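You operate a simulated robot arm through the tools that you are given. There is no shell and no other tool. Be economical: measure what you need, move in short steps, check, and stop when the job is done.

Carry out the task below with a simulated robot arm. There is one attempt and no reset: what you move stays moved.

## Task
Check Y 1 and Y 2 with the arch meter and cap the fuller block.
Fine: red cup on red terminal, meter back, short nothing; red cap on red, black on black, on the block with more volts.

The check looks at the end state, three seconds after you hand in, the way a careful person would. Anything else that was tipped, shoved, dropped, spilled or broken makes it a failure. A push-on lid holds only when it is set on centred and level and pressed home; a screw cap is set on level and turned clockwise until tight.

## Robot
A 7-joint arm with a two-finger parallel gripper, fixed in place. Base frame: the origin is at the foot of the arm, x ahead of it, y to its left, z up; the work surface is at about z = 0. Readings come in m, degrees, newtons and seconds.
With the tool pointing down near the work surface it reaches from about 0.22 to 0.58 m from the base axis. Its first joint turns from -66.0 to 66.0 degrees. Payload 2.5 kg.
Tool frame: the origin (TCP) lies between the finger pads and is the grasp point; the fingertips stand 0.023 m ahead of it; z points along the fingers, y is the line along which they close. The gripper opens to 0.094 m. The fingers are 0.038 m wide and 0.01 m thick; the gripper's body (0.054 by 0.096 m) begins 0.039 m behind the TCP.
Orientation is that of the tool frame in the base frame, as a unit quaternion [w, x, y, z]. With the fingers straight down and closing along the base's y, the tool's x points along the base's -x, its y along +y and its z along -z.

## Interface
- The arm moves only by the tool servo_tool. Its argument "targets" is one flat list of numbers, 7 for each row, row after row: the closure, from 0 (fully open) to 1 (shut), then the shift along the tool's x, y, z in units of 25 mm (1.0 is 25 mm), then the turn, a rotation vector about the tool's x, y, z in units of 6 degrees (1.0 is 6 degrees). In form: [gripper, tx, ty, tz, rx, ry, rz, gripper, tx, ty, tz, rx, ry, rz, ...]. A call has 1 to 12 rows; each row shifts and turns the commanded pose from where the row before left it, along the tool's axes as they then stand. A call with a number of a shift or a turn outside -1 to 1 is refused whole. Rows are played at 5 a second. More than 0.05 m and 8.6 degrees between two rows, or a gripper value outside its range, and nothing of the call is played. A pose out of reach is approached as far as the arm can. The call stops where the force on the tool passes 40 N (or 10 N more than at its start, if that is more) or the arm is blocked; 0.2 s more then pass. The fingers move at their own pace (about 0.108 m/s each) and stop on an object; they squeeze with about 21 N. The grip force told is the motor's: it shows also when the fingers shut on nothing. Time passes only in rows, and 0.2 s behind the last, so rows that do not move let the fingers close. The reply holds the time, the measured pose of the TCP, the force on the tool along the base axes, the opening and the grip force, in the units named above and with some noise.
- Cameras (640 x 400 px; columns grow to the right, rows downward): "scene" is fixed at [0.1285, -0.4046, 0.5363]; the picture's right is [0.74, -0.68, 0.00], its down [-0.37, -0.41, -0.83] and it looks along [0.56, 0.61, -0.55] (base axes); focal length 335 px, centre (320, 200). "wrist" rides on the gripper at [0.086, 0.016, -0.075] in the tool frame; the picture's right is [-0.18, 0.98, 0.00], its down [-0.58, -0.11, -0.81] and it looks along [-0.79, -0.15, 0.59] (tool axes); focal length 243 px, centre (320, 200). There is no depth. A picture from a camera that has moved, and an enlarged one, comes with that camera's place and axes in the base frame and with its lens. The place of the scene camera against the robot may be out by one fixed shift of up to 0.018 m in any direction.
- snapshot(camera): a new picture of that camera. No time passes.
- enlarge(camera, box): a new picture of the part [left, top, right, bottom] of that camera's present view, enlarged. No time passes.
- sign_off(): hands the job in; it is judged then, once.

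Go step by step. Nothing tells you positions but the pictures and the camera data: compare them with the known pose of the tool, close in by small moves and look again before you grip or let go. The budget is 120 turns and 68 pictures, counting those below and the enlarged ones. Unless the task says otherwise, let go and move clear before handing in, and close with one line.

The tools are called after "Request:" by a JSON object that holds its "op" and its "data". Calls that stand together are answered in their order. servo_tool: Moves the arm, as the interface text tells. Its arguments: {"type":"object","properties":{"targets":{"type":"array"}},"required":["targets"]} The other tools are called the same way: snapshot (camera) takes a picture; enlarge (camera, box) takes an enlarged picture of a part of a camera's view; sign_off () hands the job in.

At the start:

```text
time_s: 0.0
tool_pos: [0.3032, -0.0931, 0.3723]
ee_rot: [-0.001, 0.0, 1.0, 0.0]
ft_force: [0.5, -0.9, 0.1]
width: 0.0942
grasp_force: 0.2
```

scene: 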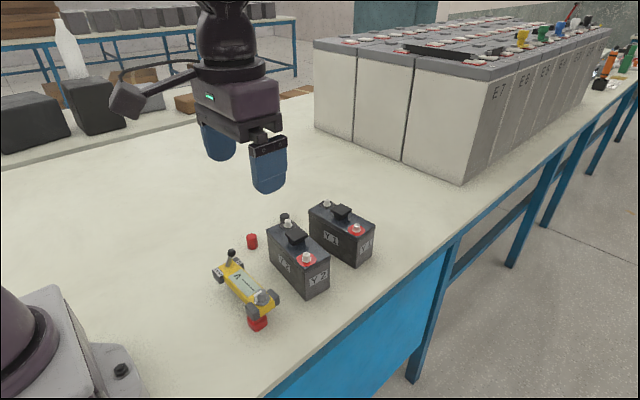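
wrist: 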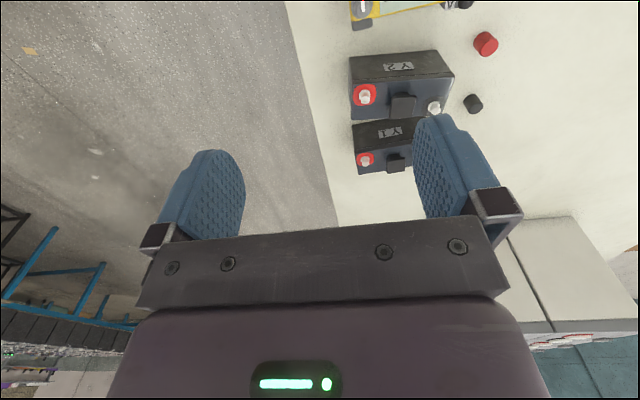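

I see two small batteries (Y 2 nearer, Y 1 farther), a yellow arch meter with feet, a red cap and a black cap lying on the table. I'll take closer views first.

Request:
{"op": "enlarge", "data": {"camera": "scene", "box": [200, 190, 390, 340]}}

Request:
{"op": "enlarge", "data": {"camera": "wrist", "box": [320, 0, 540, 180]}}

```text
2.67 times, centred on (295, 265) of scene
camera zoom: at [0.1285, -0.4046, 0.5363], right [0.74, -0.68, 0.0], down [-0.37, -0.41, -0.83], along [0.56, 0.61, -0.55], focal length 894 px, centre (387, 27)
```

zoom: 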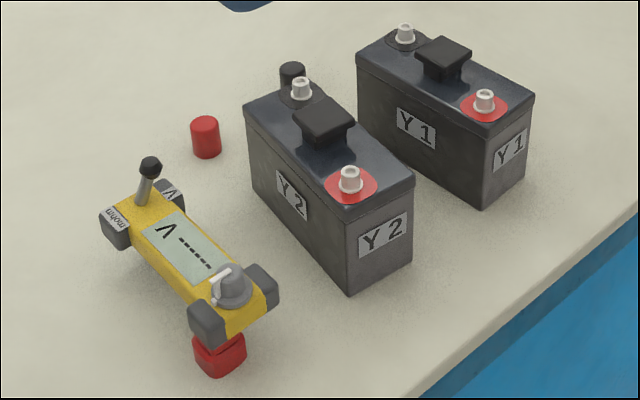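

```text
2.22 times, centred on (430, 90) of wrist
camera zoom: at [0.2156, -0.0766, 0.4466], right [0.18, 0.98, 0.0], down [0.58, -0.11, 0.81], along [0.79, -0.15, -0.59], focal length 539 px, centre (76, 444)
```

zoom: 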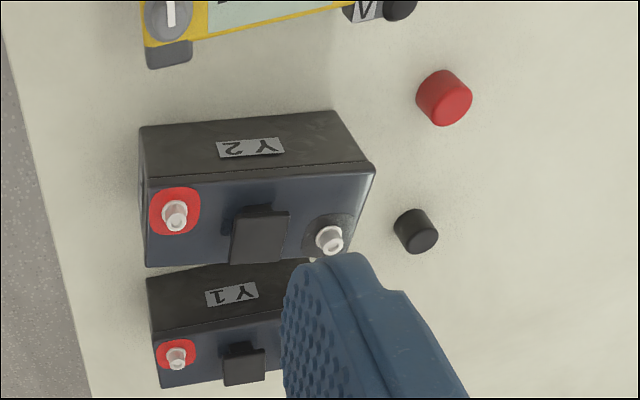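

The terminals are at about z 0.115, and the meter is near x 0.31. I'll back the arm off to see all of the meter with the wrist camera.

Request:
{"op": "servo_tool", "data": {"targets": [0, 1, 0, 0, 0, 0, 0, 0, 1, 0, 0, 0, 0, 0, 0, 0.4, 0, 0, 0, 0, 0, 0, 0, 0, 0, 0, 0, 0]}}

Request:
{"op": "enlarge", "data": {"camera": "wrist", "box": [300, 0, 540, 150]}}

Request:
{"op": "enlarge", "data": {"camera": "scene", "box": [200, 240, 296, 340]}}

```text
time_s: 1.0
tool_pos: [0.2437, -0.093, 0.37]
ee_rot: [0.0, 0.001, 1.0, -0.001]
ft_force: [0.1, 0.7, 0.4]
width: 0.094
grasp_force: 0.0
```

```text
2.67 times, centred on (420, 75) of wrist
camera zoom: at [0.1561, -0.0772, 0.4457], right [0.18, 0.98, 0.0], down [0.58, -0.11, 0.81], along [0.79, -0.15, -0.59], focal length 647 px, centre (53, 533)
```

zoom: 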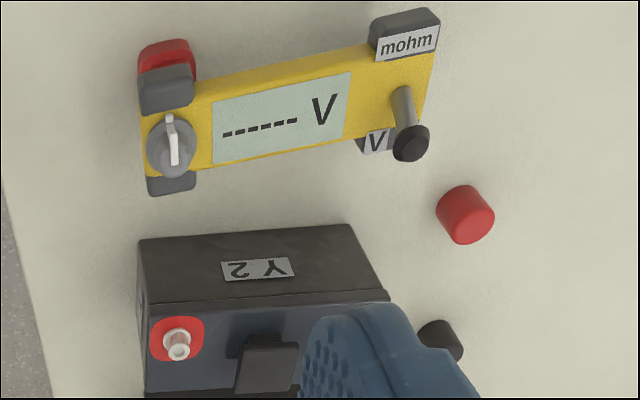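

```text
4.00 times, centred on (248, 290) of scene
camera zoom: at [0.1285, -0.4046, 0.5363], right [0.74, -0.68, 0.0], down [-0.37, -0.41, -0.83], along [0.56, 0.61, -0.55], focal length 1341 px, centre (608, -160)
```

zoom: 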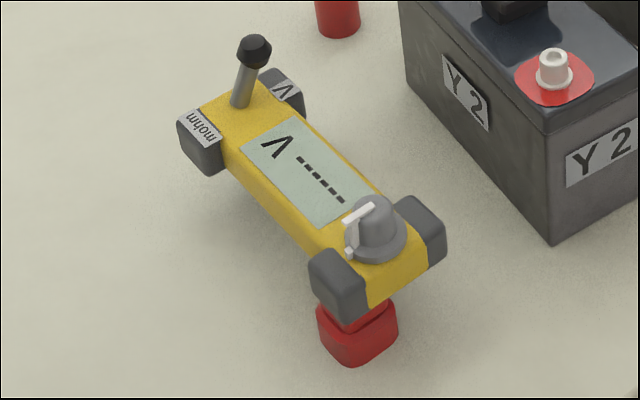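

The meter body lies about along base y, around x 0.31, and its lever is in V mode. I'll move above it and turn the gripper 90° so the fingers close across the body.

Request:
{"op": "servo_tool", "data": {"targets": [0, -0.7, 1, 0.7, 0, 0, 0, 0, -0.7, 1, 0.7, 0, 0, 0, 0, -0.7, 1, 0.7, 0, 0, 0, 0, -0.6, 1, 0.7, 0, 0, 0, 0, 0, 0, 0, 0, 0, 1, 0, 0, 0, 0, 0, 0, 1, 0, 0, 0, 0, 0, 0, 1, 0, 0, 0, 0, 0, 0, 1, 0, 0, 0, 0, 0, 0, 1, 0, 0, 0, 0, 0, 0, 1, 0, 0, 0, 0, 0, 0, 1, 0, 0, 0, 0, 0, 0, 1]}}

Request:
{"op": "servo_tool", "data": {"targets": [0, 0, 0, 0, 0, 0, 1, 0, 0, 0, 0, 0, 0, 1, 0, 0, 0, 0, 0, 0, 1, 0, 0, 0, 0, 0, 0, 1, 0, 0, 0, 0, 0, 0, 1, 0, 0, 0, 0, 0, 0, 1, 0, 0, 0, 0, 0, 0, 1, 0, 0, 0, 0, 0, 0, 0]}}

Request:
{"op": "snapshot", "data": {"camera": "wrist"}}

Request:
{"op": "snapshot", "data": {"camera": "scene"}}

```text
time_s: 3.6
tool_pos: [0.3099, 0.0094, 0.3014]
ee_rot: [0.0, 0.408, 0.913, 0.0]
ft_force: [0.0, 0.0, -0.9]
width: 0.094
grasp_force: 0.0
```

```text
time_s: 5.4
tool_pos: [0.311, 0.0076, 0.3021]
ee_rot: [0.0, 0.708, 0.706, 0.0]
ft_force: [-0.4, -0.8, 0.0]
width: 0.0939
grasp_force: 0.0
```

```text
61 pictures are left
camera wrist: at [0.3262, 0.0938, 0.3769], right [0.98, -0.19, 0.0], down [-0.11, -0.58, 0.81], along [-0.15, -0.79, -0.59], focal length 243 px, centre (320, 200)
```

wrist: 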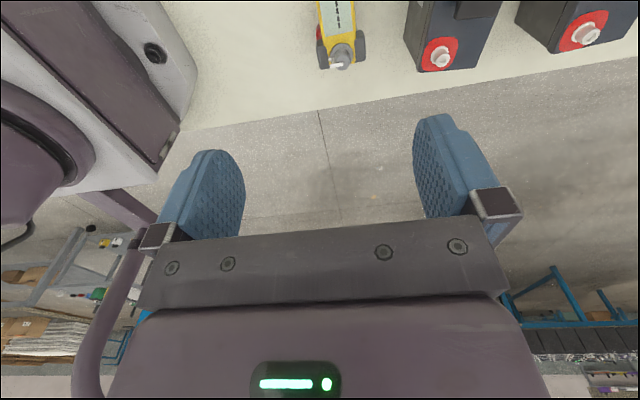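

```text
60 pictures are left
```

scene: 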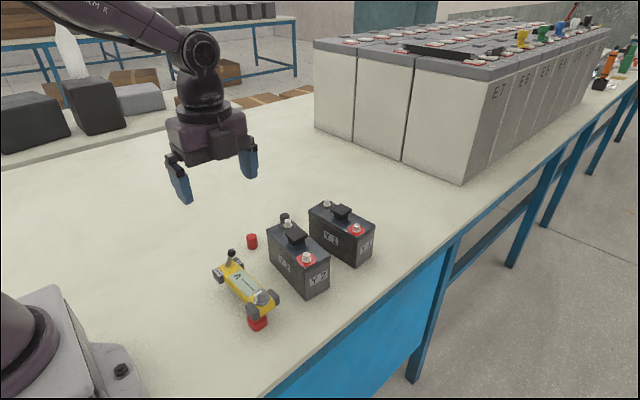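

The camera looks too far ahead from here. I'll tilt the tool so the wrist camera looks nearly straight down for an accurate top view.

Request:
{"op": "servo_tool", "data": {"targets": [0, 0.6, 1, -0.5, 0, 0, 0, 0, 0.6, 1, -0.5, 0, 0, 0, 0, 0, 0, 0, 0, 1, 0, 0, 0, 0, 0, 0, 1, 0, 0, 0, 0, 0, 0, 1, 0, 0, 0, 0, 0, 0, 1, 0, 0, 0, 0, 0, 0, 1, 0, 0, 0, 0, 0, 0, 1, 0, 0, 0, 0, 0, 0, 1, 0, 0, 0, 0, 0, 0, 1, 0, 0, 0, 0, 0, 0, 0, 0]}}

Request:
{"op": "snapshot", "data": {"camera": "wrist"}}

```text
time_s: 7.8
tool_pos: [0.3616, 0.0371, 0.3278]
ee_rot: [-0.289, 0.646, 0.646, 0.288]
ft_force: [1.2, -0.7, -0.3]
width: 0.0938
grasp_force: 0.1
```

```text
59 pictures are left
camera wrist: at [0.3757, 0.0387, 0.4415], right [0.98, -0.12, -0.14], down [-0.11, -0.99, 0.11], along [-0.15, -0.09, -0.98], focal length 243 px, centre (320, 200)
```

wrist: 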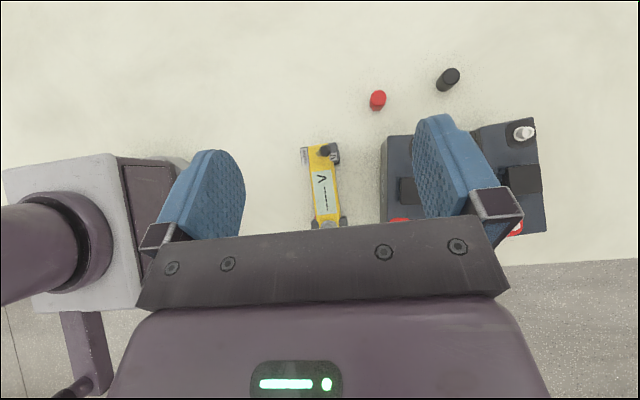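

Request:
{"op": "servo_tool", "data": {"targets": [0, -0.58, 0.3, -0.644, 0, 0, 0, 0, -0.58, 0.3, -0.644, 0, 0, 0, 0, -0.58, 0.3, -0.644, 0, 0, 0, 0, -0.58, 0.3, -0.644, 0, 0, 0, 0, -0.58, 0, -0.644, 0, 0, 0, 0, -0.58, 0, -0.644, 0, 0, 0, 0, 0, 0, 0, 0, 0, 0, 0, 0, 0, 0, 0, 0, 0]}}

Request:
{"op": "enlarge", "data": {"camera": "wrist", "box": [270, 0, 430, 100]}}

Request:
{"op": "enlarge", "data": {"camera": "wrist", "box": [270, 60, 590, 260]}}

```text
time_s: 9.6
tool_pos: [0.3897, -0.0941, 0.3296]
ee_rot: [-0.287, 0.646, 0.646, 0.287]
ft_force: [0.0, 0.2, -0.3]
width: 0.0942
grasp_force: 0.0
```

```text
4.00 times, centred on (350, 50) of wrist
camera zoom: at [0.405, -0.0927, 0.4428], right [0.98, -0.12, -0.14], down [-0.11, -0.99, 0.11], along [-0.15, -0.09, -0.98], focal length 970 px, centre (200, 800)
```

zoom: 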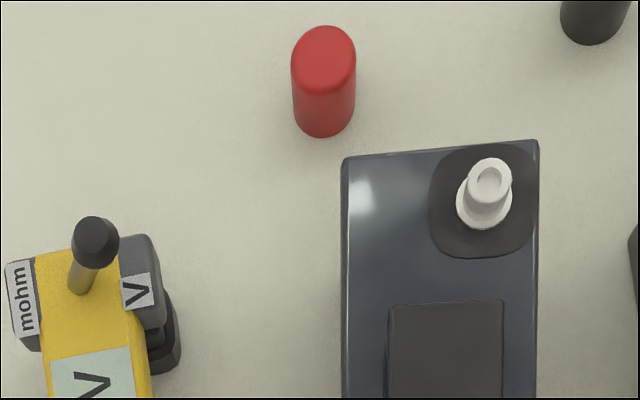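

```text
2.00 times, centred on (430, 160) of wrist
camera zoom: at [0.405, -0.0927, 0.4428], right [0.98, -0.12, -0.14], down [-0.11, -0.99, 0.11], along [-0.15, -0.09, -0.98], focal length 485 px, centre (100, 280)
```

zoom: 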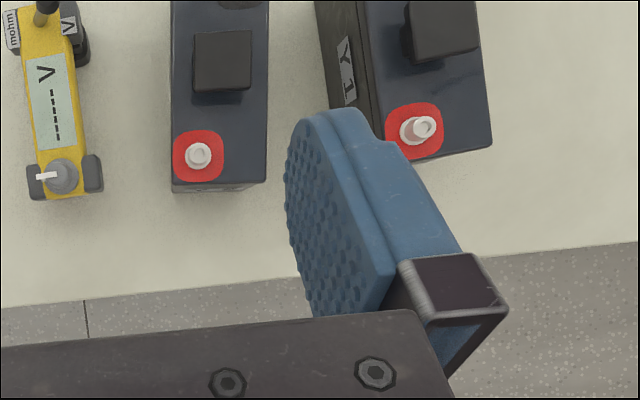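

From this top view I place the meter body at about x 0.328, y −0.044 to 0.074 (top z ≈ 0.064). Y 2's terminals come out at about (0.432, −0.047) and (0.472, 0.065), at z ≈ 0.10. I'll straighten the tool and go above the meter centre.

Request:
{"op": "servo_tool", "data": {"targets": [0, 0, 0, 0, 0, -1, 0, 0, 0, 0, 0, 0, -1, 0, 0, 0, 0, 0, 0, -1, 0, 0, 0, 0, 0, 0, -1, 0, 0, 0, 0, 0, 0, -1, 0, 0, 0, 0, 0, 0, -1, 0, 0, 0, 0, 0, 0, -1, 0, 0, 0, 0, 0, 0, -1, 0, 0, 1, -0.62, 0, 0, 0, 0, 0, 1, -0.62, 0, 0, 0, 0, 0, 1, -0.62, 0, 0, 0, 0, 0, 1, -0.62, 0, 0, 0, 0]}}

Request:
{"op": "servo_tool", "data": {"targets": [0, 0.36, 0, 1, 0, 0, 0, 0, 0, 0, 1, 0, 0, 0, 0, 0, 0, 1, 0, 0, 0, 0, 0, 0, 1, 0, 0, 0, 0, 0, 0, 1, 0, 0, 0, 0, 0, 0, 1, 0, 0, 0, 0, 0, 0, 1, 0, 0, 0, 0, 0, 0, 0, 0, 0, 0]}}

Request:
{"op": "snapshot", "data": {"camera": "wrist"}}

Request:
{"op": "snapshot", "data": {"camera": "scene"}}

```text
time_s: 12.2
tool_pos: [0.3272, 0.0119, 0.326]
ee_rot: [0.0, 0.707, 0.707, 0.0]
ft_force: [0.0, -0.1, -0.9]
width: 0.0939
grasp_force: 0.0
```

```text
time_s: 14.0
tool_pos: [0.3289, 0.0194, 0.1542]
ee_rot: [0.001, 0.707, 0.707, 0.0]
ft_force: [0.1, -0.9, 0.4]
width: 0.0939
grasp_force: 0.0
```

```text
56 pictures are left
camera wrist: at [0.3434, 0.1055, 0.2285], right [0.98, -0.18, 0.0], down [-0.11, -0.58, 0.81], along [-0.15, -0.79, -0.59], focal length 243 px, centre (320, 200)
```

wrist: 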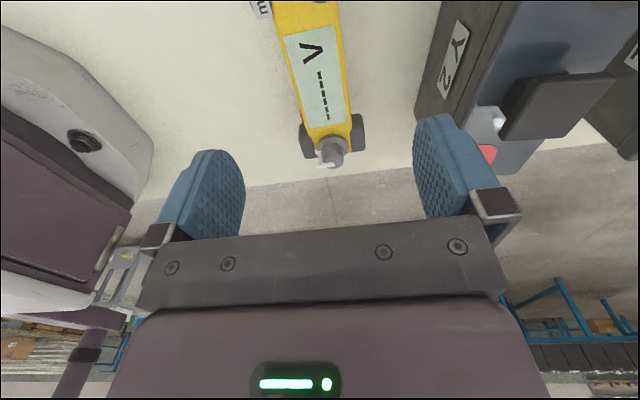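

```text
55 pictures are left
```

scene: 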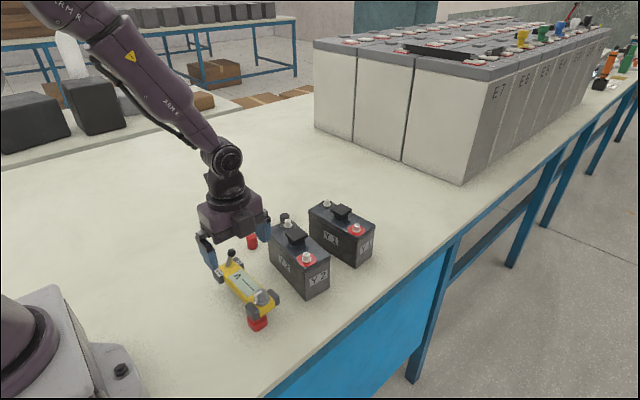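

My estimate checks out: body at x ≈ 0.3265, centre y ≈ 0.015. I'll descend to z ≈ 0.058.

Request:
{"op": "servo_tool", "data": {"targets": [0, -0.18, -0.1, 1, 0, 0, 0, 0, 0, 0, 1, 0, 0, 0, 0, 0, 0, 0.9, 0, 0, 0, 0, 0, 0, 0.9, 0, 0, 0, 0, 0, 0, 0, 0, 0, 0]}}

Request:
{"op": "enlarge", "data": {"camera": "scene", "box": [180, 190, 340, 340]}}

Request:
{"op": "snapshot", "data": {"camera": "wrist"}}

```text
time_s: 15.2
tool_pos: [0.327, 0.0143, 0.0576]
ee_rot: [0.0, 0.707, 0.707, -0.001]
ft_force: [0.0, 0.1, 0.0]
width: 0.0938
grasp_force: 0.1
```

```text
2.67 times, centred on (260, 265) of scene
camera zoom: at [0.1285, -0.4046, 0.5363], right [0.74, -0.68, 0.0], down [-0.37, -0.41, -0.83], along [0.56, 0.61, -0.55], focal length 894 px, centre (480, 27)
```

zoom: 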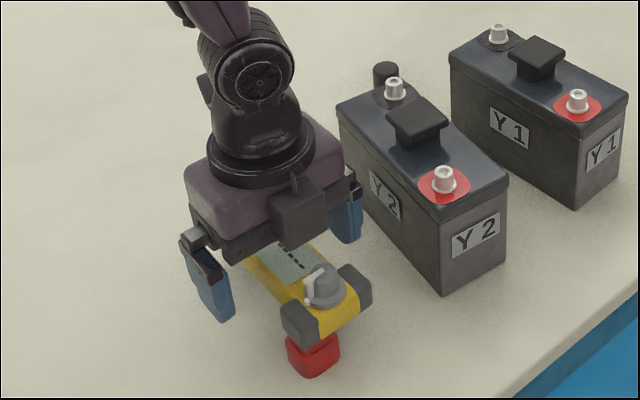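

```text
53 pictures are left
camera wrist: at [0.3418, 0.099, 0.1316], right [0.98, -0.18, 0.0], down [-0.11, -0.58, 0.81], along [-0.15, -0.79, -0.59], focal length 243 px, centre (320, 200)
```

wrist: 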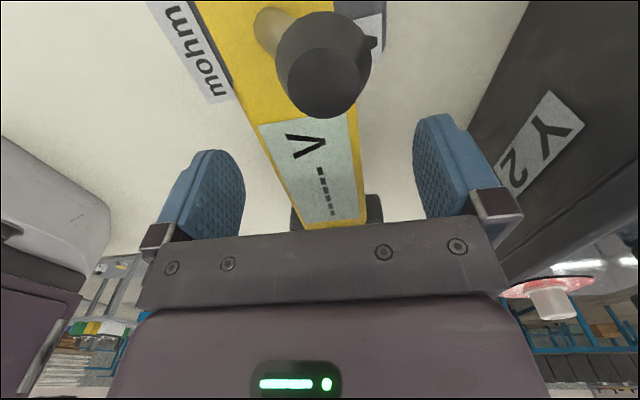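

The fingers straddle the body. I'll close on it.

Request:
{"op": "servo_tool", "data": {"targets": [1, 0, 0, 0, 0, 0, 0, 1, 0, 0, 0, 0, 0, 0, 1, 0, 0, 0, 0, 0, 0, 1, 0, 0, 0, 0, 0, 0, 1, 0, 0, 0, 0, 0, 0]}}

Request:
{"op": "servo_tool", "data": {"targets": [1, 0, 0, -0.5, 0, 0, 0, 1, 0, 0, -0.5, 0, 0, 0, 1, 0, 0, 0, 0, 0, 0]}}

Request:
{"op": "enlarge", "data": {"camera": "scene", "box": [180, 190, 340, 340]}}

```text
time_s: 16.4
tool_pos: [0.327, 0.0143, 0.0559]
ee_rot: [0.001, 0.707, 0.707, -0.001]
ft_force: [0.9, 1.0, 0.4]
width: 0.0399
grasp_force: 21.1
```

```text
time_s: 17.2
tool_pos: [0.3267, 0.0128, 0.0825]
ee_rot: [0.0, 0.707, 0.707, -0.001]
ft_force: [-0.5, 0.1, -3.3]
width: 0.0398
grasp_force: 21.3
```

```text
2.67 times, centred on (260, 265) of scene
camera zoom: at [0.1285, -0.4046, 0.5363], right [0.74, -0.68, 0.0], down [-0.37, -0.41, -0.83], along [0.56, 0.61, -0.55], focal length 894 px, centre (480, 27)
```

zoom: 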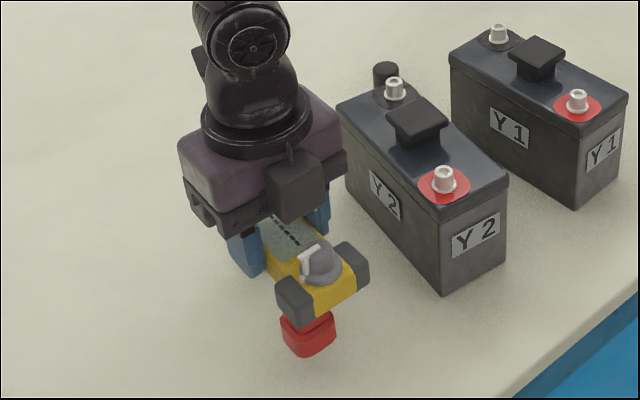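

The meter is held (taken at TCP 0.327, 0.0143, 0.056, yaw 0). I'll raise it, rotate about 19.6° and move over Y 2's terminals.

Request:
{"op": "servo_tool", "data": {"targets": [1, 0, 0, -1, 0, 0, 0, 1, 0, 0, -1, 0, 0, 0, 1, 0, 0, -1, 0, 0, 0, 1, 0, 0, -1, 0, 0, 0, 1, 0, 1, 0, 0, 0, 0, 1, 0, 1, 0, 0, 0, 0, 1, 0, 1, 0, 0, 0, 0, 1, 0, 1, 0, 0, 0, 0, 1, -0.2, 1, 0, 0, 0, 0, 1, 0, 0, 0, 0, 0, 1, 1, 0, 0, 0, 0, 0, 1, 1, 0, 0, 0, 0, 0, 1]}}

Request:
{"op": "servo_tool", "data": {"targets": [1, 0, 0, 0, 0, 0, 0.27, 1, 0, 0, 0, 0, 0, 0, 1, 0, 0, 0, 0, 0, 0]}}

Request:
{"op": "enlarge", "data": {"camera": "scene", "box": [220, 140, 400, 310]}}

Request:
{"op": "snapshot", "data": {"camera": "wrist"}}

```text
time_s: 19.8
tool_pos: [0.452, 0.0072, 0.181]
ee_rot: [0.0, 0.81, 0.587, 0.0]
ft_force: [-0.4, 0.0, -3.0]
width: 0.0399
grasp_force: 21.0
```

```text
time_s: 20.6
tool_pos: [0.4513, 0.008, 0.1808]
ee_rot: [0.0, 0.817, 0.576, 0.0]
ft_force: [-0.2, -0.4, -3.3]
width: 0.0401
grasp_force: 20.6
```

```text
2.35 times, centred on (310, 225) of scene
camera zoom: at [0.1286, -0.4046, 0.5363], right [0.74, -0.68, 0.0], down [-0.37, -0.41, -0.83], along [0.56, 0.61, -0.55], focal length 789 px, centre (344, 141)
```

zoom: 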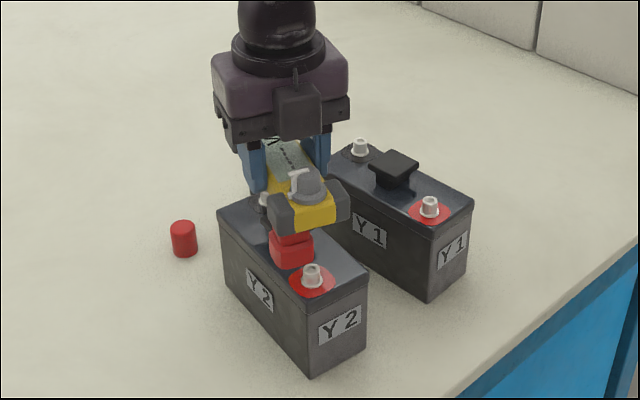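

```text
50 pictures are left
camera wrist: at [0.4944, 0.083, 0.2559], right [0.86, -0.5, 0.0], down [-0.3, -0.51, 0.81], along [-0.41, -0.7, -0.59], focal length 243 px, centre (320, 200)
```

wrist: 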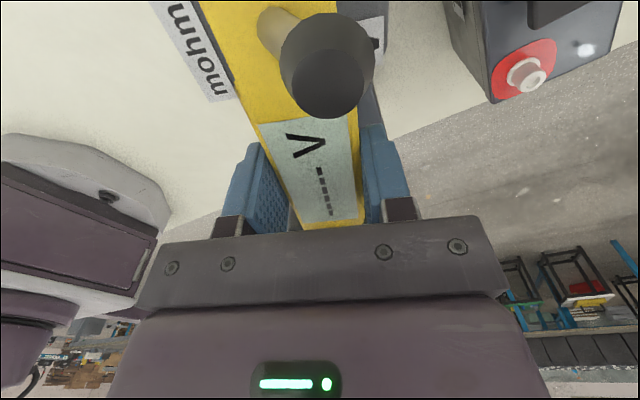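

The views show that the meter's cups sit diagonally under the body, just as the terminals sit diagonally on the block. So the meter body should match the block's yaw (about 5.9°), and I'll rotate back about 13.7°.

Request:
{"op": "servo_tool", "data": {"targets": [1, 0, 0, 0, 0, 0, -0.76, 1, 0, 0, 0, 0, 0, -0.76, 1, 0, 0, 0, 0, 0, -0.76, 1, 0, 0, 0, 0, 0, 0, 1, 0, 0, 0, 0, 0, 0]}}

Request:
{"op": "enlarge", "data": {"camera": "scene", "box": [250, 190, 350, 300]}}

Request:
{"op": "snapshot", "data": {"camera": "wrist"}}

```text
time_s: 21.8
tool_pos: [0.4509, 0.0086, 0.1804]
ee_rot: [0.0, 0.743, 0.67, 0.001]
ft_force: [0.1, 0.2, -2.7]
width: 0.0398
grasp_force: 20.9
```

```text
3.64 times, centred on (300, 245) of scene
camera zoom: at [0.1286, -0.4046, 0.5363], right [0.74, -0.68, 0.0], down [-0.37, -0.41, -0.83], along [0.56, 0.61, -0.55], focal length 1219 px, centre (393, 36)
```

zoom: 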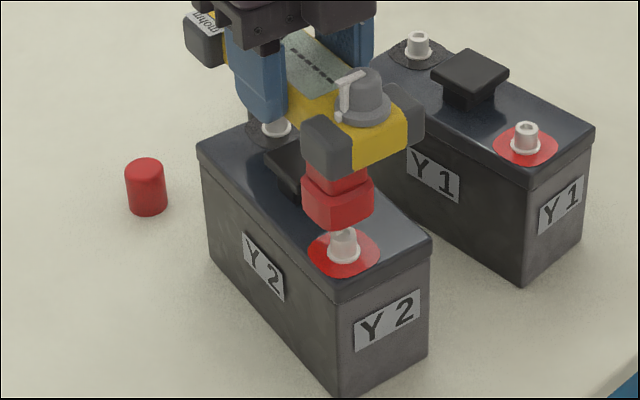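

```text
48 pictures are left
camera wrist: at [0.4753, 0.0911, 0.2556], right [0.96, -0.28, 0.0], down [-0.17, -0.57, 0.81], along [-0.23, -0.77, -0.59], focal length 243 px, centre (320, 200)
```

wrist: 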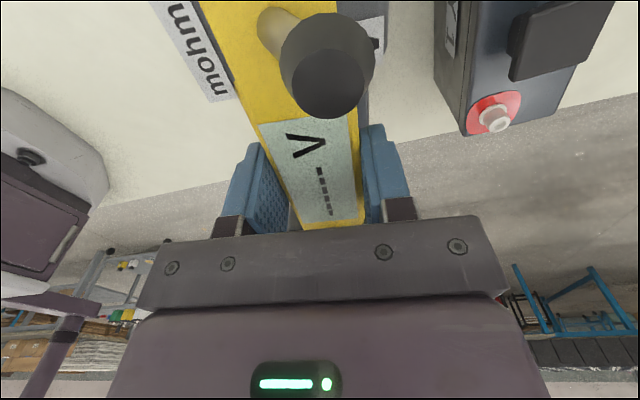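

The red cup is nearly above the red terminal. I'll nudge +2 mm in x, come down 14 mm and look again.

Request:
{"op": "servo_tool", "data": {"targets": [1, 0, 0.08, 0.3, 0, 0, 0, 1, 0, 0, 0.26, 0, 0, 0, 1, 0, 0, 0, 0, 0, 0]}}

Request:
{"op": "enlarge", "data": {"camera": "scene", "box": [265, 205, 345, 275]}}

```text
time_s: 22.6
tool_pos: [0.4543, 0.0059, 0.1675]
ee_rot: [-0.001, 0.743, 0.669, -0.001]
ft_force: [0.1, 0.5, -2.9]
width: 0.0399
grasp_force: 21.3
```

```text
5.71 times, centred on (305, 240) of scene
camera zoom: at [0.1286, -0.4046, 0.5363], right [0.74, -0.68, 0.0], down [-0.37, -0.41, -0.83], along [0.56, 0.61, -0.55], focal length 1916 px, centre (406, -29)
```

zoom: 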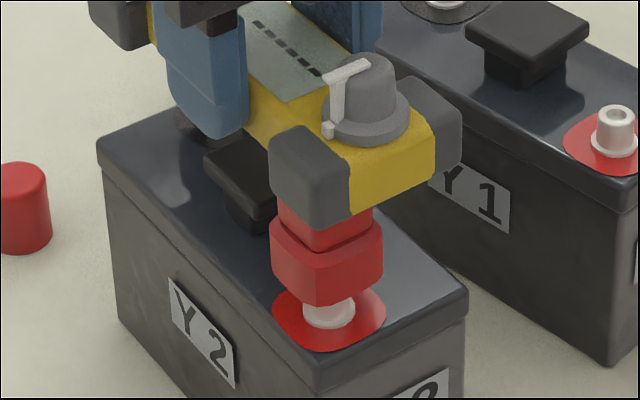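

Request:
{"op": "servo_tool", "data": {"targets": [1, 0, 0, 0, 0, 0, 0, 1, 0, 0, 0, 0, 0, 0]}}

Request:
{"op": "servo_tool", "data": {"targets": [1, 0, 0, 0, 0, 0, 0]}}

```text
time_s: 23.2
tool_pos: [0.4529, 0.0063, 0.1691]
ee_rot: [0.0, 0.743, 0.669, -0.001]
ft_force: [0.2, -0.1, -3.8]
width: 0.0399
grasp_force: 20.9
```

```text
time_s: 23.6
tool_pos: [0.4532, 0.0067, 0.1671]
ee_rot: [0.0, 0.742, 0.67, 0.0]
ft_force: [-0.1, -0.2, -3.4]
width: 0.0398
grasp_force: 21.1
```

Request:
{"op": "servo_tool", "data": {"targets": [1, 0.1, 0, 0, 0, 0, 0, 1, 0, 0, 0.12, 0, 0, 0, 1, 0, 0, 0.12, 0, 0, 0, 1, 0, 0, 0.12, 0, 0, 0, 1, 0, 0, 0.12, 0, 0, 0, 1, 0, 0, 0, 0, 0, 0]}}

Request:
{"op": "enlarge", "data": {"camera": "scene", "box": [265, 205, 345, 275]}}

```text
time_s: 25.0
tool_pos: [0.4531, 0.0103, 0.1565]
ee_rot: [-0.001, 0.743, 0.669, 0.0]
ft_force: [-1.1, -3.2, -3.7]
width: 0.0398
grasp_force: 20.6
```

```text
5.71 times, centred on (305, 240) of scene
camera zoom: at [0.1286, -0.4046, 0.5363], right [0.74, -0.68, 0.0], down [-0.37, -0.41, -0.83], along [0.56, 0.61, -0.55], focal length 1916 px, centre (406, -29)
```

zoom: 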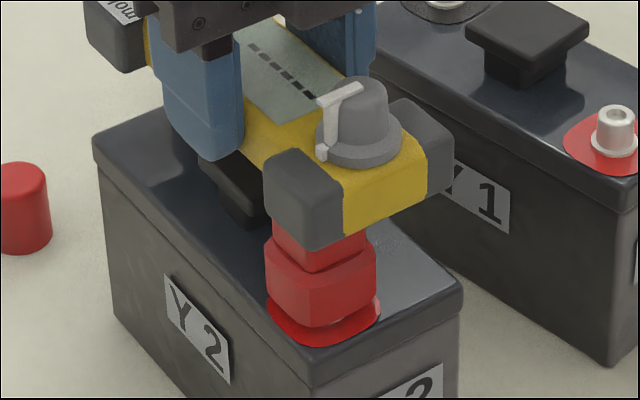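

The cup has gone over the terminal, but my +y nudge pushed the block about 1–2 mm. I'll ease back to relieve the side load.

Request:
{"op": "servo_tool", "data": {"targets": [1, -0.06, 0, 0, 0, 0, 0, 1, 0, 0, 0, 0, 0, 0]}}

Request:
{"op": "servo_tool", "data": {"targets": [1, 0, 0, 0.1, 0, 0, 0, 1, 0, 0, 0, 0, 0, 0]}}

Request:
{"op": "enlarge", "data": {"camera": "scene", "box": [265, 205, 345, 275]}}

```text
time_s: 25.6
tool_pos: [0.4528, 0.0067, 0.1569]
ee_rot: [0.001, 0.742, 0.67, 0.0]
ft_force: [-0.2, -0.4, -3.4]
width: 0.0398
grasp_force: 21.0
```

```text
time_s: 26.2
tool_pos: [0.4533, 0.0063, 0.1531]
ee_rot: [0.001, 0.742, 0.67, 0.0]
ft_force: [0.1, -0.2, -3.6]
width: 0.04
grasp_force: 21.0
```

```text
5.71 times, centred on (305, 240) of scene
camera zoom: at [0.1286, -0.4046, 0.5363], right [0.74, -0.68, 0.0], down [-0.37, -0.41, -0.83], along [0.56, 0.61, -0.55], focal length 1916 px, centre (406, -29)
```

zoom: 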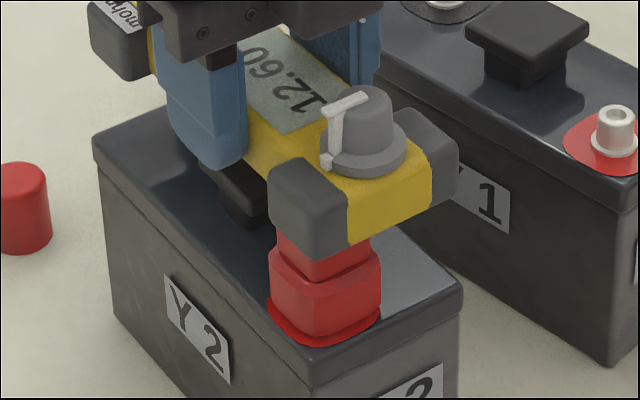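

The meter now shows a reading (12.60…). I'll read it clearly with the wrist camera.

Request:
{"op": "enlarge", "data": {"camera": "wrist", "box": [240, 100, 400, 240]}}

```text
2.86 times, centred on (320, 170) of wrist
camera zoom: at [0.4773, 0.0915, 0.2284], right [0.96, -0.28, 0.0], down [-0.17, -0.57, 0.81], along [-0.23, -0.77, -0.59], focal length 693 px, centre (320, 286)
```

zoom: 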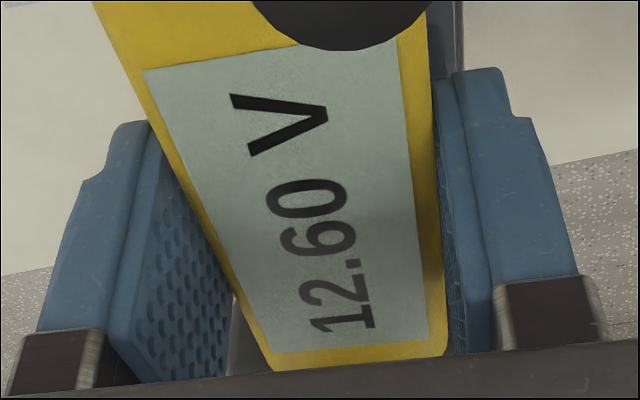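

Request:
{"op": "servo_tool", "data": {"targets": [1, 0, 0, 0, 0, 0, 0, 1, 0, 0, 0, 0, 0, 0, 1, 0, 0, 0, 0, 0, 0, 1, 0, 0, 0, 0, 0, 0, 1, 0, 0, 0, 0, 0, 0]}}

Request:
{"op": "enlarge", "data": {"camera": "wrist", "box": [240, 100, 400, 240]}}

```text
time_s: 27.4
tool_pos: [0.4527, 0.0065, 0.1536]
ee_rot: [-0.001, 0.743, 0.67, 0.001]
ft_force: [0.1, 0.2, -2.5]
width: 0.0399
grasp_force: 21.3
```

```text
2.86 times, centred on (320, 170) of wrist
camera zoom: at [0.4773, 0.0915, 0.2285], right [0.96, -0.28, 0.0], down [-0.17, -0.57, 0.81], along [-0.23, -0.77, -0.59], focal length 693 px, centre (320, 286)
```

zoom: 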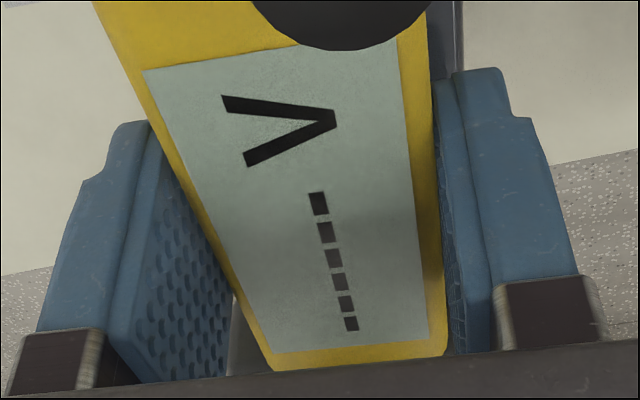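

The contact was marginal and has dropped out. I'll press a little further down until it's properly seated.

Request:
{"op": "servo_tool", "data": {"targets": [1, 0, 0, 0.06, 0, 0, 0, 1, 0, 0, 0.06, 0, 0, 0, 1, 0, 0, 0, 0, 0, 0, 1, 0, 0, 0, 0, 0, 0]}}

Request:
{"op": "enlarge", "data": {"camera": "wrist", "box": [240, 100, 400, 240]}}

```text
time_s: 28.4
tool_pos: [0.4549, 0.0086, 0.1518]
ee_rot: [0.001, 0.743, 0.67, 0.001]
ft_force: [-2.0, -2.7, 19.5]
width: 0.0399
grasp_force: 20.8
```

```text
2.86 times, centred on (320, 170) of wrist
camera zoom: at [0.4777, 0.092, 0.2261], right [0.96, -0.29, 0.0], down [-0.17, -0.57, 0.81], along [-0.23, -0.77, -0.59], focal length 693 px, centre (320, 286)
```

zoom: 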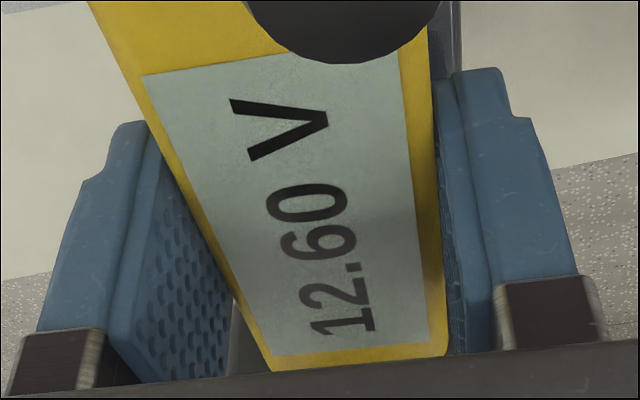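

Y 2 reads 12.60 V, firmly. I'll lift off and back away in +y to get a good view of Y 1.

Request:
{"op": "servo_tool", "data": {"targets": [1, 0, 0, -0.4, 0, 0, 0, 1, 0, 0, -0.4, 0, 0, 0, 1, 0, 0, -1, 0, 0, 0, 1, 0, 0, -1, 0, 0, 0, 1, 1, 0, 0, 0, 0, 0, 1, 1, 0, 0, 0, 0, 0, 1, 1, 0, 0, 0, 0, 0, 1, 1, 0, 0, 0, 0, 0, 1, 0, 0, 0, 0, 0, -1, 1, 0, 0, 0, 0, 0, 0]}}

Request:
{"op": "snapshot", "data": {"camera": "wrist"}}

Request:
{"op": "enlarge", "data": {"camera": "scene", "box": [200, 190, 390, 340]}}

```text
time_s: 30.6
tool_pos: [0.4624, 0.1063, 0.2213]
ee_rot: [-0.001, 0.707, 0.708, -0.001]
ft_force: [0.1, -0.7, -3.3]
width: 0.0398
grasp_force: 20.5
```

```text
41 pictures are left
camera wrist: at [0.4774, 0.1927, 0.2952], right [0.98, -0.18, 0.0], down [-0.11, -0.58, 0.81], along [-0.15, -0.79, -0.59], focal length 243 px, centre (320, 200)
```

wrist: 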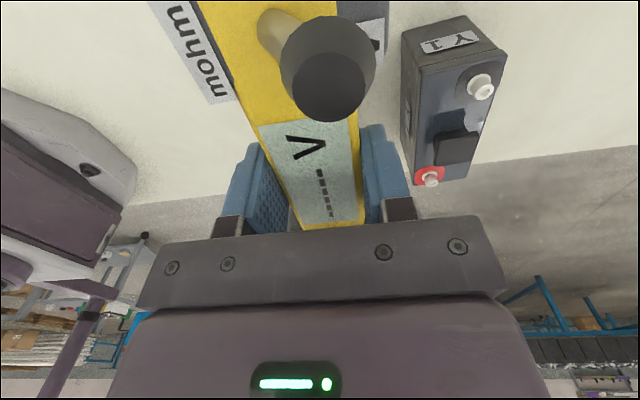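

```text
2.67 times, centred on (295, 265) of scene
camera zoom: at [0.1286, -0.4046, 0.5363], right [0.74, -0.68, 0.0], down [-0.37, -0.41, -0.83], along [0.56, 0.61, -0.55], focal length 894 px, centre (387, 27)
```

zoom: 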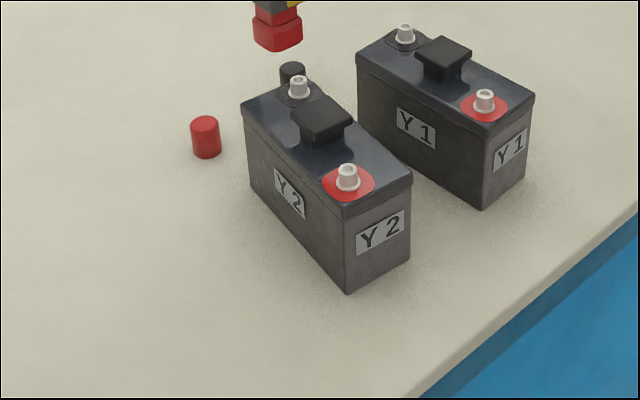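

Request:
{"op": "enlarge", "data": {"camera": "wrist", "box": [390, 10, 520, 200]}}

```text
2.11 times, centred on (455, 105) of wrist
camera zoom: at [0.4774, 0.1927, 0.2952], right [0.98, -0.18, 0.0], down [-0.11, -0.58, 0.81], along [-0.15, -0.79, -0.59], focal length 511 px, centre (36, 400)
```

zoom: 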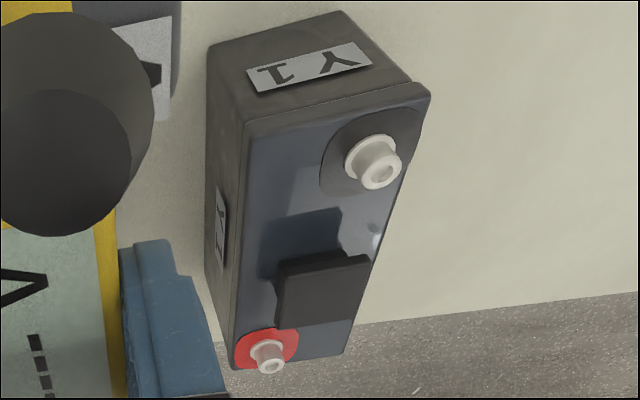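

Combining the views, I put Y 1's red terminal at about (0.568, −0.052), its black at about (0.590, 0.060), with yaw about −3°. I'll carry the meter above it.

Request:
{"op": "servo_tool", "data": {"targets": [1, -0.82, 0.93, 0, 0, 0, 0, 1, -0.82, 0.93, 0, 0, 0, 0, 1, -0.82, 0.93, 0, 0, 0, 0, 1, -0.82, 0.93, 0, 0, 0, 0, 1, -0.82, 0.93, 0, 0, 0, 0, 1, 0, 0, 0, 0, 0, -0.53, 1, 0, 0, 0.8, 0, 0, 0, 1, 0, 0, 0.8, 0, 0, 0, 1, 0, 0, 0, 0, 0, 0, 1, 0, 0, 0, 0, 0, 0]}}

Request:
{"op": "enlarge", "data": {"camera": "scene", "box": [300, 165, 390, 255]}}

```text
time_s: 32.8
tool_pos: [0.5802, 0.0058, 0.1801]
ee_rot: [0.0, 0.687, 0.727, 0.001]
ft_force: [-0.5, -0.1, -1.4]
width: 0.0399
grasp_force: 21.3
```

```text
4.44 times, centred on (345, 210) of scene
camera zoom: at [0.1286, -0.4046, 0.5363], right [0.74, -0.68, 0.0], down [-0.37, -0.41, -0.83], along [0.56, 0.61, -0.55], focal length 1490 px, centre (209, 156)
```

zoom: 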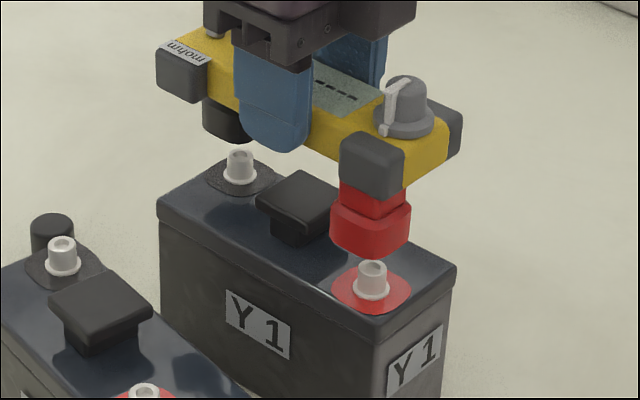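

Both cups look lined up over Y 1's terminals. I'll lower 12 mm and check.

Request:
{"op": "servo_tool", "data": {"targets": [1, 0, 0, 0.25, 0, 0, 0, 1, 0, 0, 0.2, 0, 0, 0, 1, 0, 0, 0, 0, 0, 0]}}

Request:
{"op": "enlarge", "data": {"camera": "scene", "box": [310, 185, 380, 255]}}

```text
time_s: 33.6
tool_pos: [0.5789, 0.0049, 0.1703]
ee_rot: [0.0, 0.687, 0.727, 0.0]
ft_force: [0.2, 0.0, -2.9]
width: 0.0399
grasp_force: 20.9
```

```text
5.71 times, centred on (345, 220) of scene
camera zoom: at [0.1286, -0.4046, 0.5363], right [0.74, -0.68, 0.0], down [-0.37, -0.41, -0.83], along [0.56, 0.61, -0.55], focal length 1916 px, centre (177, 86)
```

zoom: 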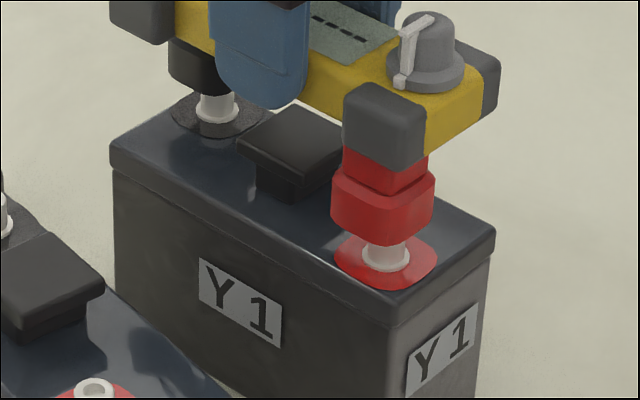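

The alignment matches the good one on Y 2. I'll lower gently until contact.

Request:
{"op": "servo_tool", "data": {"targets": [1, -0.03, 0.03, 0.14, 0, 0, 0, 1, 0, 0, 0.14, 0, 0, 0, 1, 0, 0, 0.14, 0, 0, 0, 1, 0, 0, 0.1, 0, 0, 0, 1, 0, 0, 0, 0, 0, 0]}}

Request:
{"op": "enlarge", "data": {"camera": "scene", "box": [310, 185, 380, 255]}}

```text
time_s: 34.8
tool_pos: [0.5813, 0.0042, 0.1561]
ee_rot: [0.0, 0.687, 0.726, 0.0]
ft_force: [-0.1, 0.2, -3.3]
width: 0.0401
grasp_force: 21.2
```

```text
5.71 times, centred on (345, 220) of scene
camera zoom: at [0.1286, -0.4046, 0.5363], right [0.74, -0.68, 0.0], down [-0.37, -0.41, -0.83], along [0.56, 0.61, -0.55], focal length 1916 px, centre (177, 86)
```

zoom: 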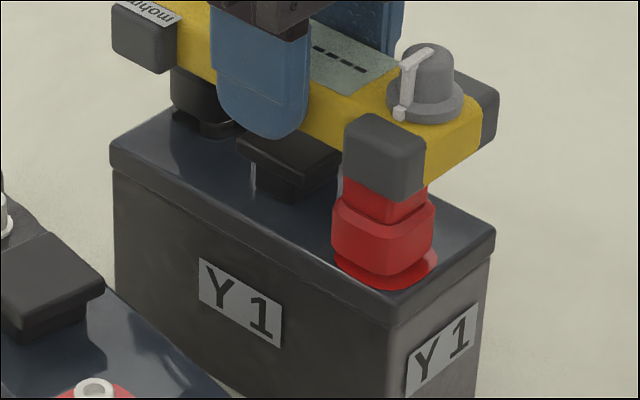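

Both cups are over the terminals with no side force. I'll press down to the seat.

Request:
{"op": "servo_tool", "data": {"targets": [1, 0, 0, 0.08, 0, 0, 0, 1, 0, 0, 0.08, 0, 0, 0, 1, 0, 0, 0.05, 0, 0, 0, 1, 0, 0, 0, 0, 0, 0, 1, 0, 0, 0, 0, 0, 0]}}

Request:
{"op": "enlarge", "data": {"camera": "wrist", "box": [240, 100, 400, 240]}}

```text
time_s: 36.0
tool_pos: [0.5812, 0.0037, 0.1516]
ee_rot: [0.0, 0.687, 0.726, 0.0]
ft_force: [-0.1, -0.6, -0.6]
width: 0.0398
grasp_force: 21.1
```

```text
2.86 times, centred on (320, 170) of wrist
camera zoom: at [0.5909, 0.0905, 0.2261], right [0.99, -0.13, 0.0], down [-0.08, -0.59, 0.81], along [-0.1, -0.8, -0.59], focal length 693 px, centre (320, 286)
```

zoom: 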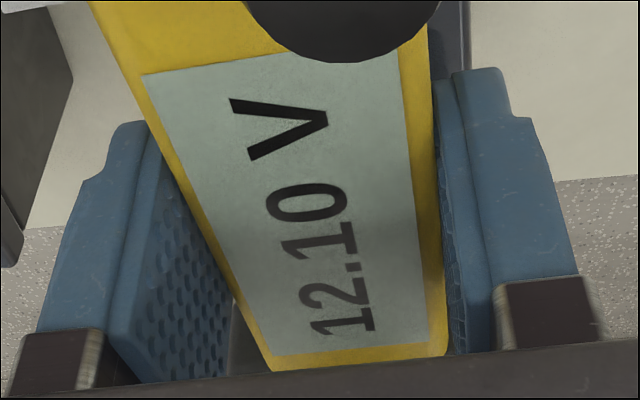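

Y 1 reads 12.10 V, so Y 2 (12.60 V) is the fuller one. I'll lift the meter and carry it back to where it stood.

Request:
{"op": "servo_tool", "data": {"targets": [1, 0, 0, -0.4, 0, 0, 0, 1, 0, 0, -0.8, 0, 0, 0, 1, 0, 0, -0.8, 0, 0, 0, 1, 0, 0, 0, 0, 0, 0.53, 1, 0.4, -1, 0, 0, 0, 0, 1, 0, -1, 0, 0, 0, 0, 1, 0, -1, 0, 0, 0, 0, 1, 0, -1, 0, 0, 0, 0, 1, 0, -1, 0, 0, 0, 0, 1, 0, -1, 0, 0, 0, 0, 1, 0, -1, 0, 0, 0, 0, 1, 0, -1, 0, 0, 0, 0]}}

Request:
{"op": "servo_tool", "data": {"targets": [1, 0, -1, 0, 0, 0, 0, 1, 0, -1, 0, 0, 0, 0, 1, 0, -0.13, 0, 0, 0, 0, 1, 0, 0, 0, 0, 0, 0, 1, 0, 0, 0, 0, 0, 0]}}

Request:
{"op": "servo_tool", "data": {"targets": [1, 0, 0, 0, 0, 0, 0]}}

```text
time_s: 38.6
tool_pos: [0.3805, 0.0122, 0.1998]
ee_rot: [0.0, 0.707, 0.707, 0.0]
ft_force: [-0.2, 0.1, -3.5]
width: 0.04
grasp_force: 20.2
```

```text
time_s: 39.8
tool_pos: [0.3289, 0.0132, 0.2016]
ee_rot: [0.0, 0.706, 0.708, -0.001]
ft_force: [-0.1, -0.7, -2.3]
width: 0.0401
grasp_force: 21.4
```

```text
time_s: 40.2
tool_pos: [0.3286, 0.0137, 0.202]
ee_rot: [0.0, 0.706, 0.708, 0.0]
ft_force: [-0.4, -0.3, -4.2]
width: 0.0399
grasp_force: 20.6
```

Request:
{"op": "servo_tool", "data": {"targets": [1, 0.02, -0.06, 1, 0, 0, 0, 1, 0, 0, 1, 0, 0, 0, 1, 0, 0, 1, 0, 0, 0, 1, 0, 0, 1, 0, 0, 0, 1, 0, 0, 1, 0, 0, 0, 1, 0, 0, 0.3, 0, 0, 0, 1, 0, 0, 0.2, 0, 0, 0, 1, 0, 0, 0.1, 0, 0, 0, 1, 0, 0, 0.1, 0, 0, 0, 1, 0, 0, 0, 0, 0, 0]}}

Request:
{"op": "enlarge", "data": {"camera": "scene", "box": [180, 190, 340, 340]}}

```text
time_s: 42.4
tool_pos: [0.3252, 0.0144, 0.059]
ee_rot: [0.0, 0.706, 0.708, 0.0]
ft_force: [-0.1, -0.3, -3.9]
width: 0.0396
grasp_force: 21.0
```

```text
2.67 times, centred on (260, 265) of scene
camera zoom: at [0.1285, -0.4046, 0.5363], right [0.74, -0.68, 0.0], down [-0.37, -0.41, -0.83], along [0.56, 0.61, -0.55], focal length 894 px, centre (480, 27)
```

zoom: 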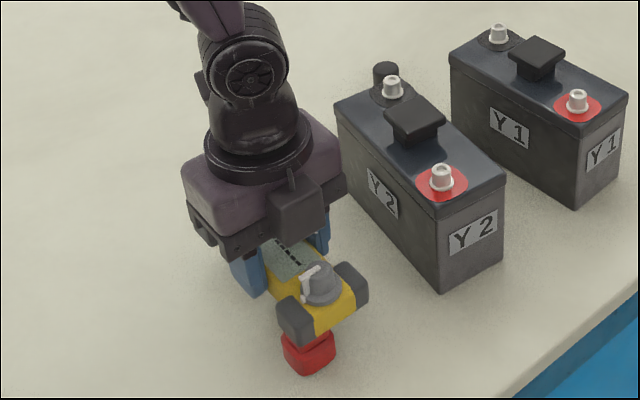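

Request:
{"op": "servo_tool", "data": {"targets": [1, -0.06, 0.08, 0, 0, 0, 0, 1, 0, 0, 0.06, 0, 0, 0, 1, 0, 0, 0.06, 0, 0, 0, 1, 0, 0, 0, 0, 0, 0]}}

Request:
{"op": "enlarge", "data": {"camera": "scene", "box": [180, 190, 340, 340]}}

```text
time_s: 43.4
tool_pos: [0.3291, 0.0133, 0.0555]
ee_rot: [-0.001, 0.706, 0.708, 0.0]
ft_force: [-6.4, 3.2, 19.7]
width: 0.0396
grasp_force: 20.9
```

```text
2.67 times, centred on (260, 265) of scene
camera zoom: at [0.1285, -0.4046, 0.5363], right [0.74, -0.68, 0.0], down [-0.37, -0.41, -0.83], along [0.56, 0.61, -0.55], focal length 894 px, centre (480, 27)
```

zoom: 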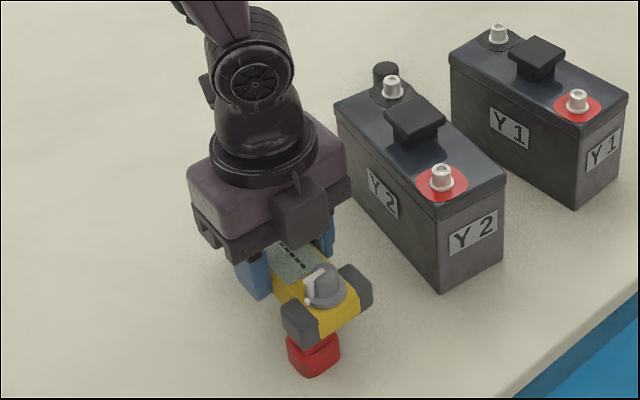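

The meter is back on its spot. I'll ease the pressure, open, and rise.

Request:
{"op": "servo_tool", "data": {"targets": [1, 0, 0, -0.06, 0, 0, 0, 0.5, 0, 0, 0, 0, 0, 0, 0, 0, 0, 0, 0, 0, 0, 0, 0, 0, 0, 0, 0, 0, 0, 0, 0, -1, 0, 0, 0, 0, 0, 0, -1, 0, 0, 0, 0, 0, 0, -1, 0, 0, 0, 0, 0, 0, -1, 0, 0, 0, 0, 0, 0, -1, 0, 0, 0, 0, 0, 0, -1, 0, 0, 0, 0, 0, 0, 0, 0, 0, 0]}}

Request:
{"op": "enlarge", "data": {"camera": "scene", "box": [200, 190, 390, 340]}}

```text
time_s: 45.8
tool_pos: [0.3289, 0.0152, 0.2071]
ee_rot: [0.0, 0.706, 0.708, 0.0]
ft_force: [0.2, -0.3, 0.6]
width: 0.094
grasp_force: 0.0
```

```text
2.67 times, centred on (295, 265) of scene
camera zoom: at [0.1285, -0.4046, 0.5363], right [0.74, -0.68, 0.0], down [-0.37, -0.41, -0.83], along [0.56, 0.61, -0.55], focal length 894 px, centre (387, 27)
```

zoom: 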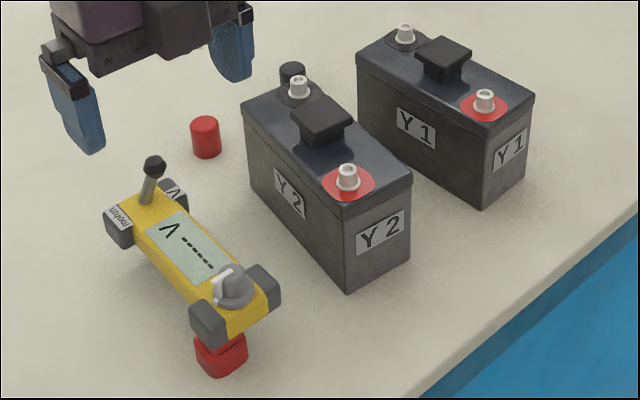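

The meter is standing as before. Next come the caps, so I'll move back in +y for a close look at both with the wrist camera.

Request:
{"op": "servo_tool", "data": {"targets": [0, 1, 0.7, 0, 0, 0, 0, 0, 1, 0.7, 0, 0, 0, 0, 0, 1, 0.7, 0, 0, 0, 0, 0, 1, 0.7, 0, 0, 0, 0, 0, 1, 0.7, 0, 0, 0, 0, 0, 1, 0.7, 0, 0, 0, 0, 0, 1, 0, 0, 0, 0, 0, 0, 0.4, 0, 0, 0, 0, 0, 0, 0, 0, 0, 0, 0, 0, 0, 0, 0, 0, 0, 0, 0]}}

Request:
{"op": "enlarge", "data": {"camera": "wrist", "box": [240, 0, 480, 150]}}

```text
time_s: 48.0
tool_pos: [0.4343, 0.1997, 0.2057]
ee_rot: [0.0, 0.707, 0.708, 0.001]
ft_force: [-0.8, 0.2, 0.6]
width: 0.094
grasp_force: 0.1
```

```text
2.67 times, centred on (360, 75) of wrist
camera zoom: at [0.4485, 0.2857, 0.2812], right [0.98, -0.18, 0.0], down [-0.11, -0.58, 0.81], along [-0.15, -0.79, -0.59], focal length 647 px, centre (213, 533)
```

zoom: 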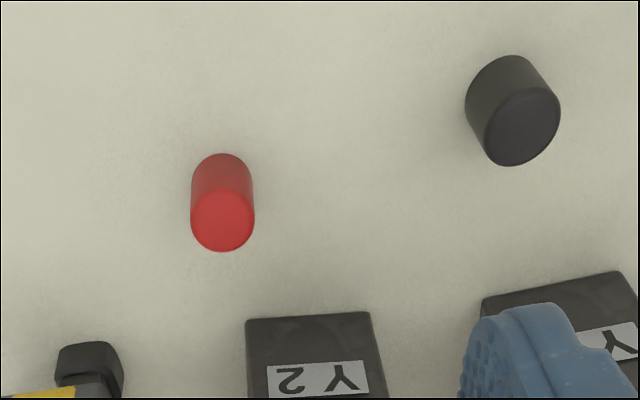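

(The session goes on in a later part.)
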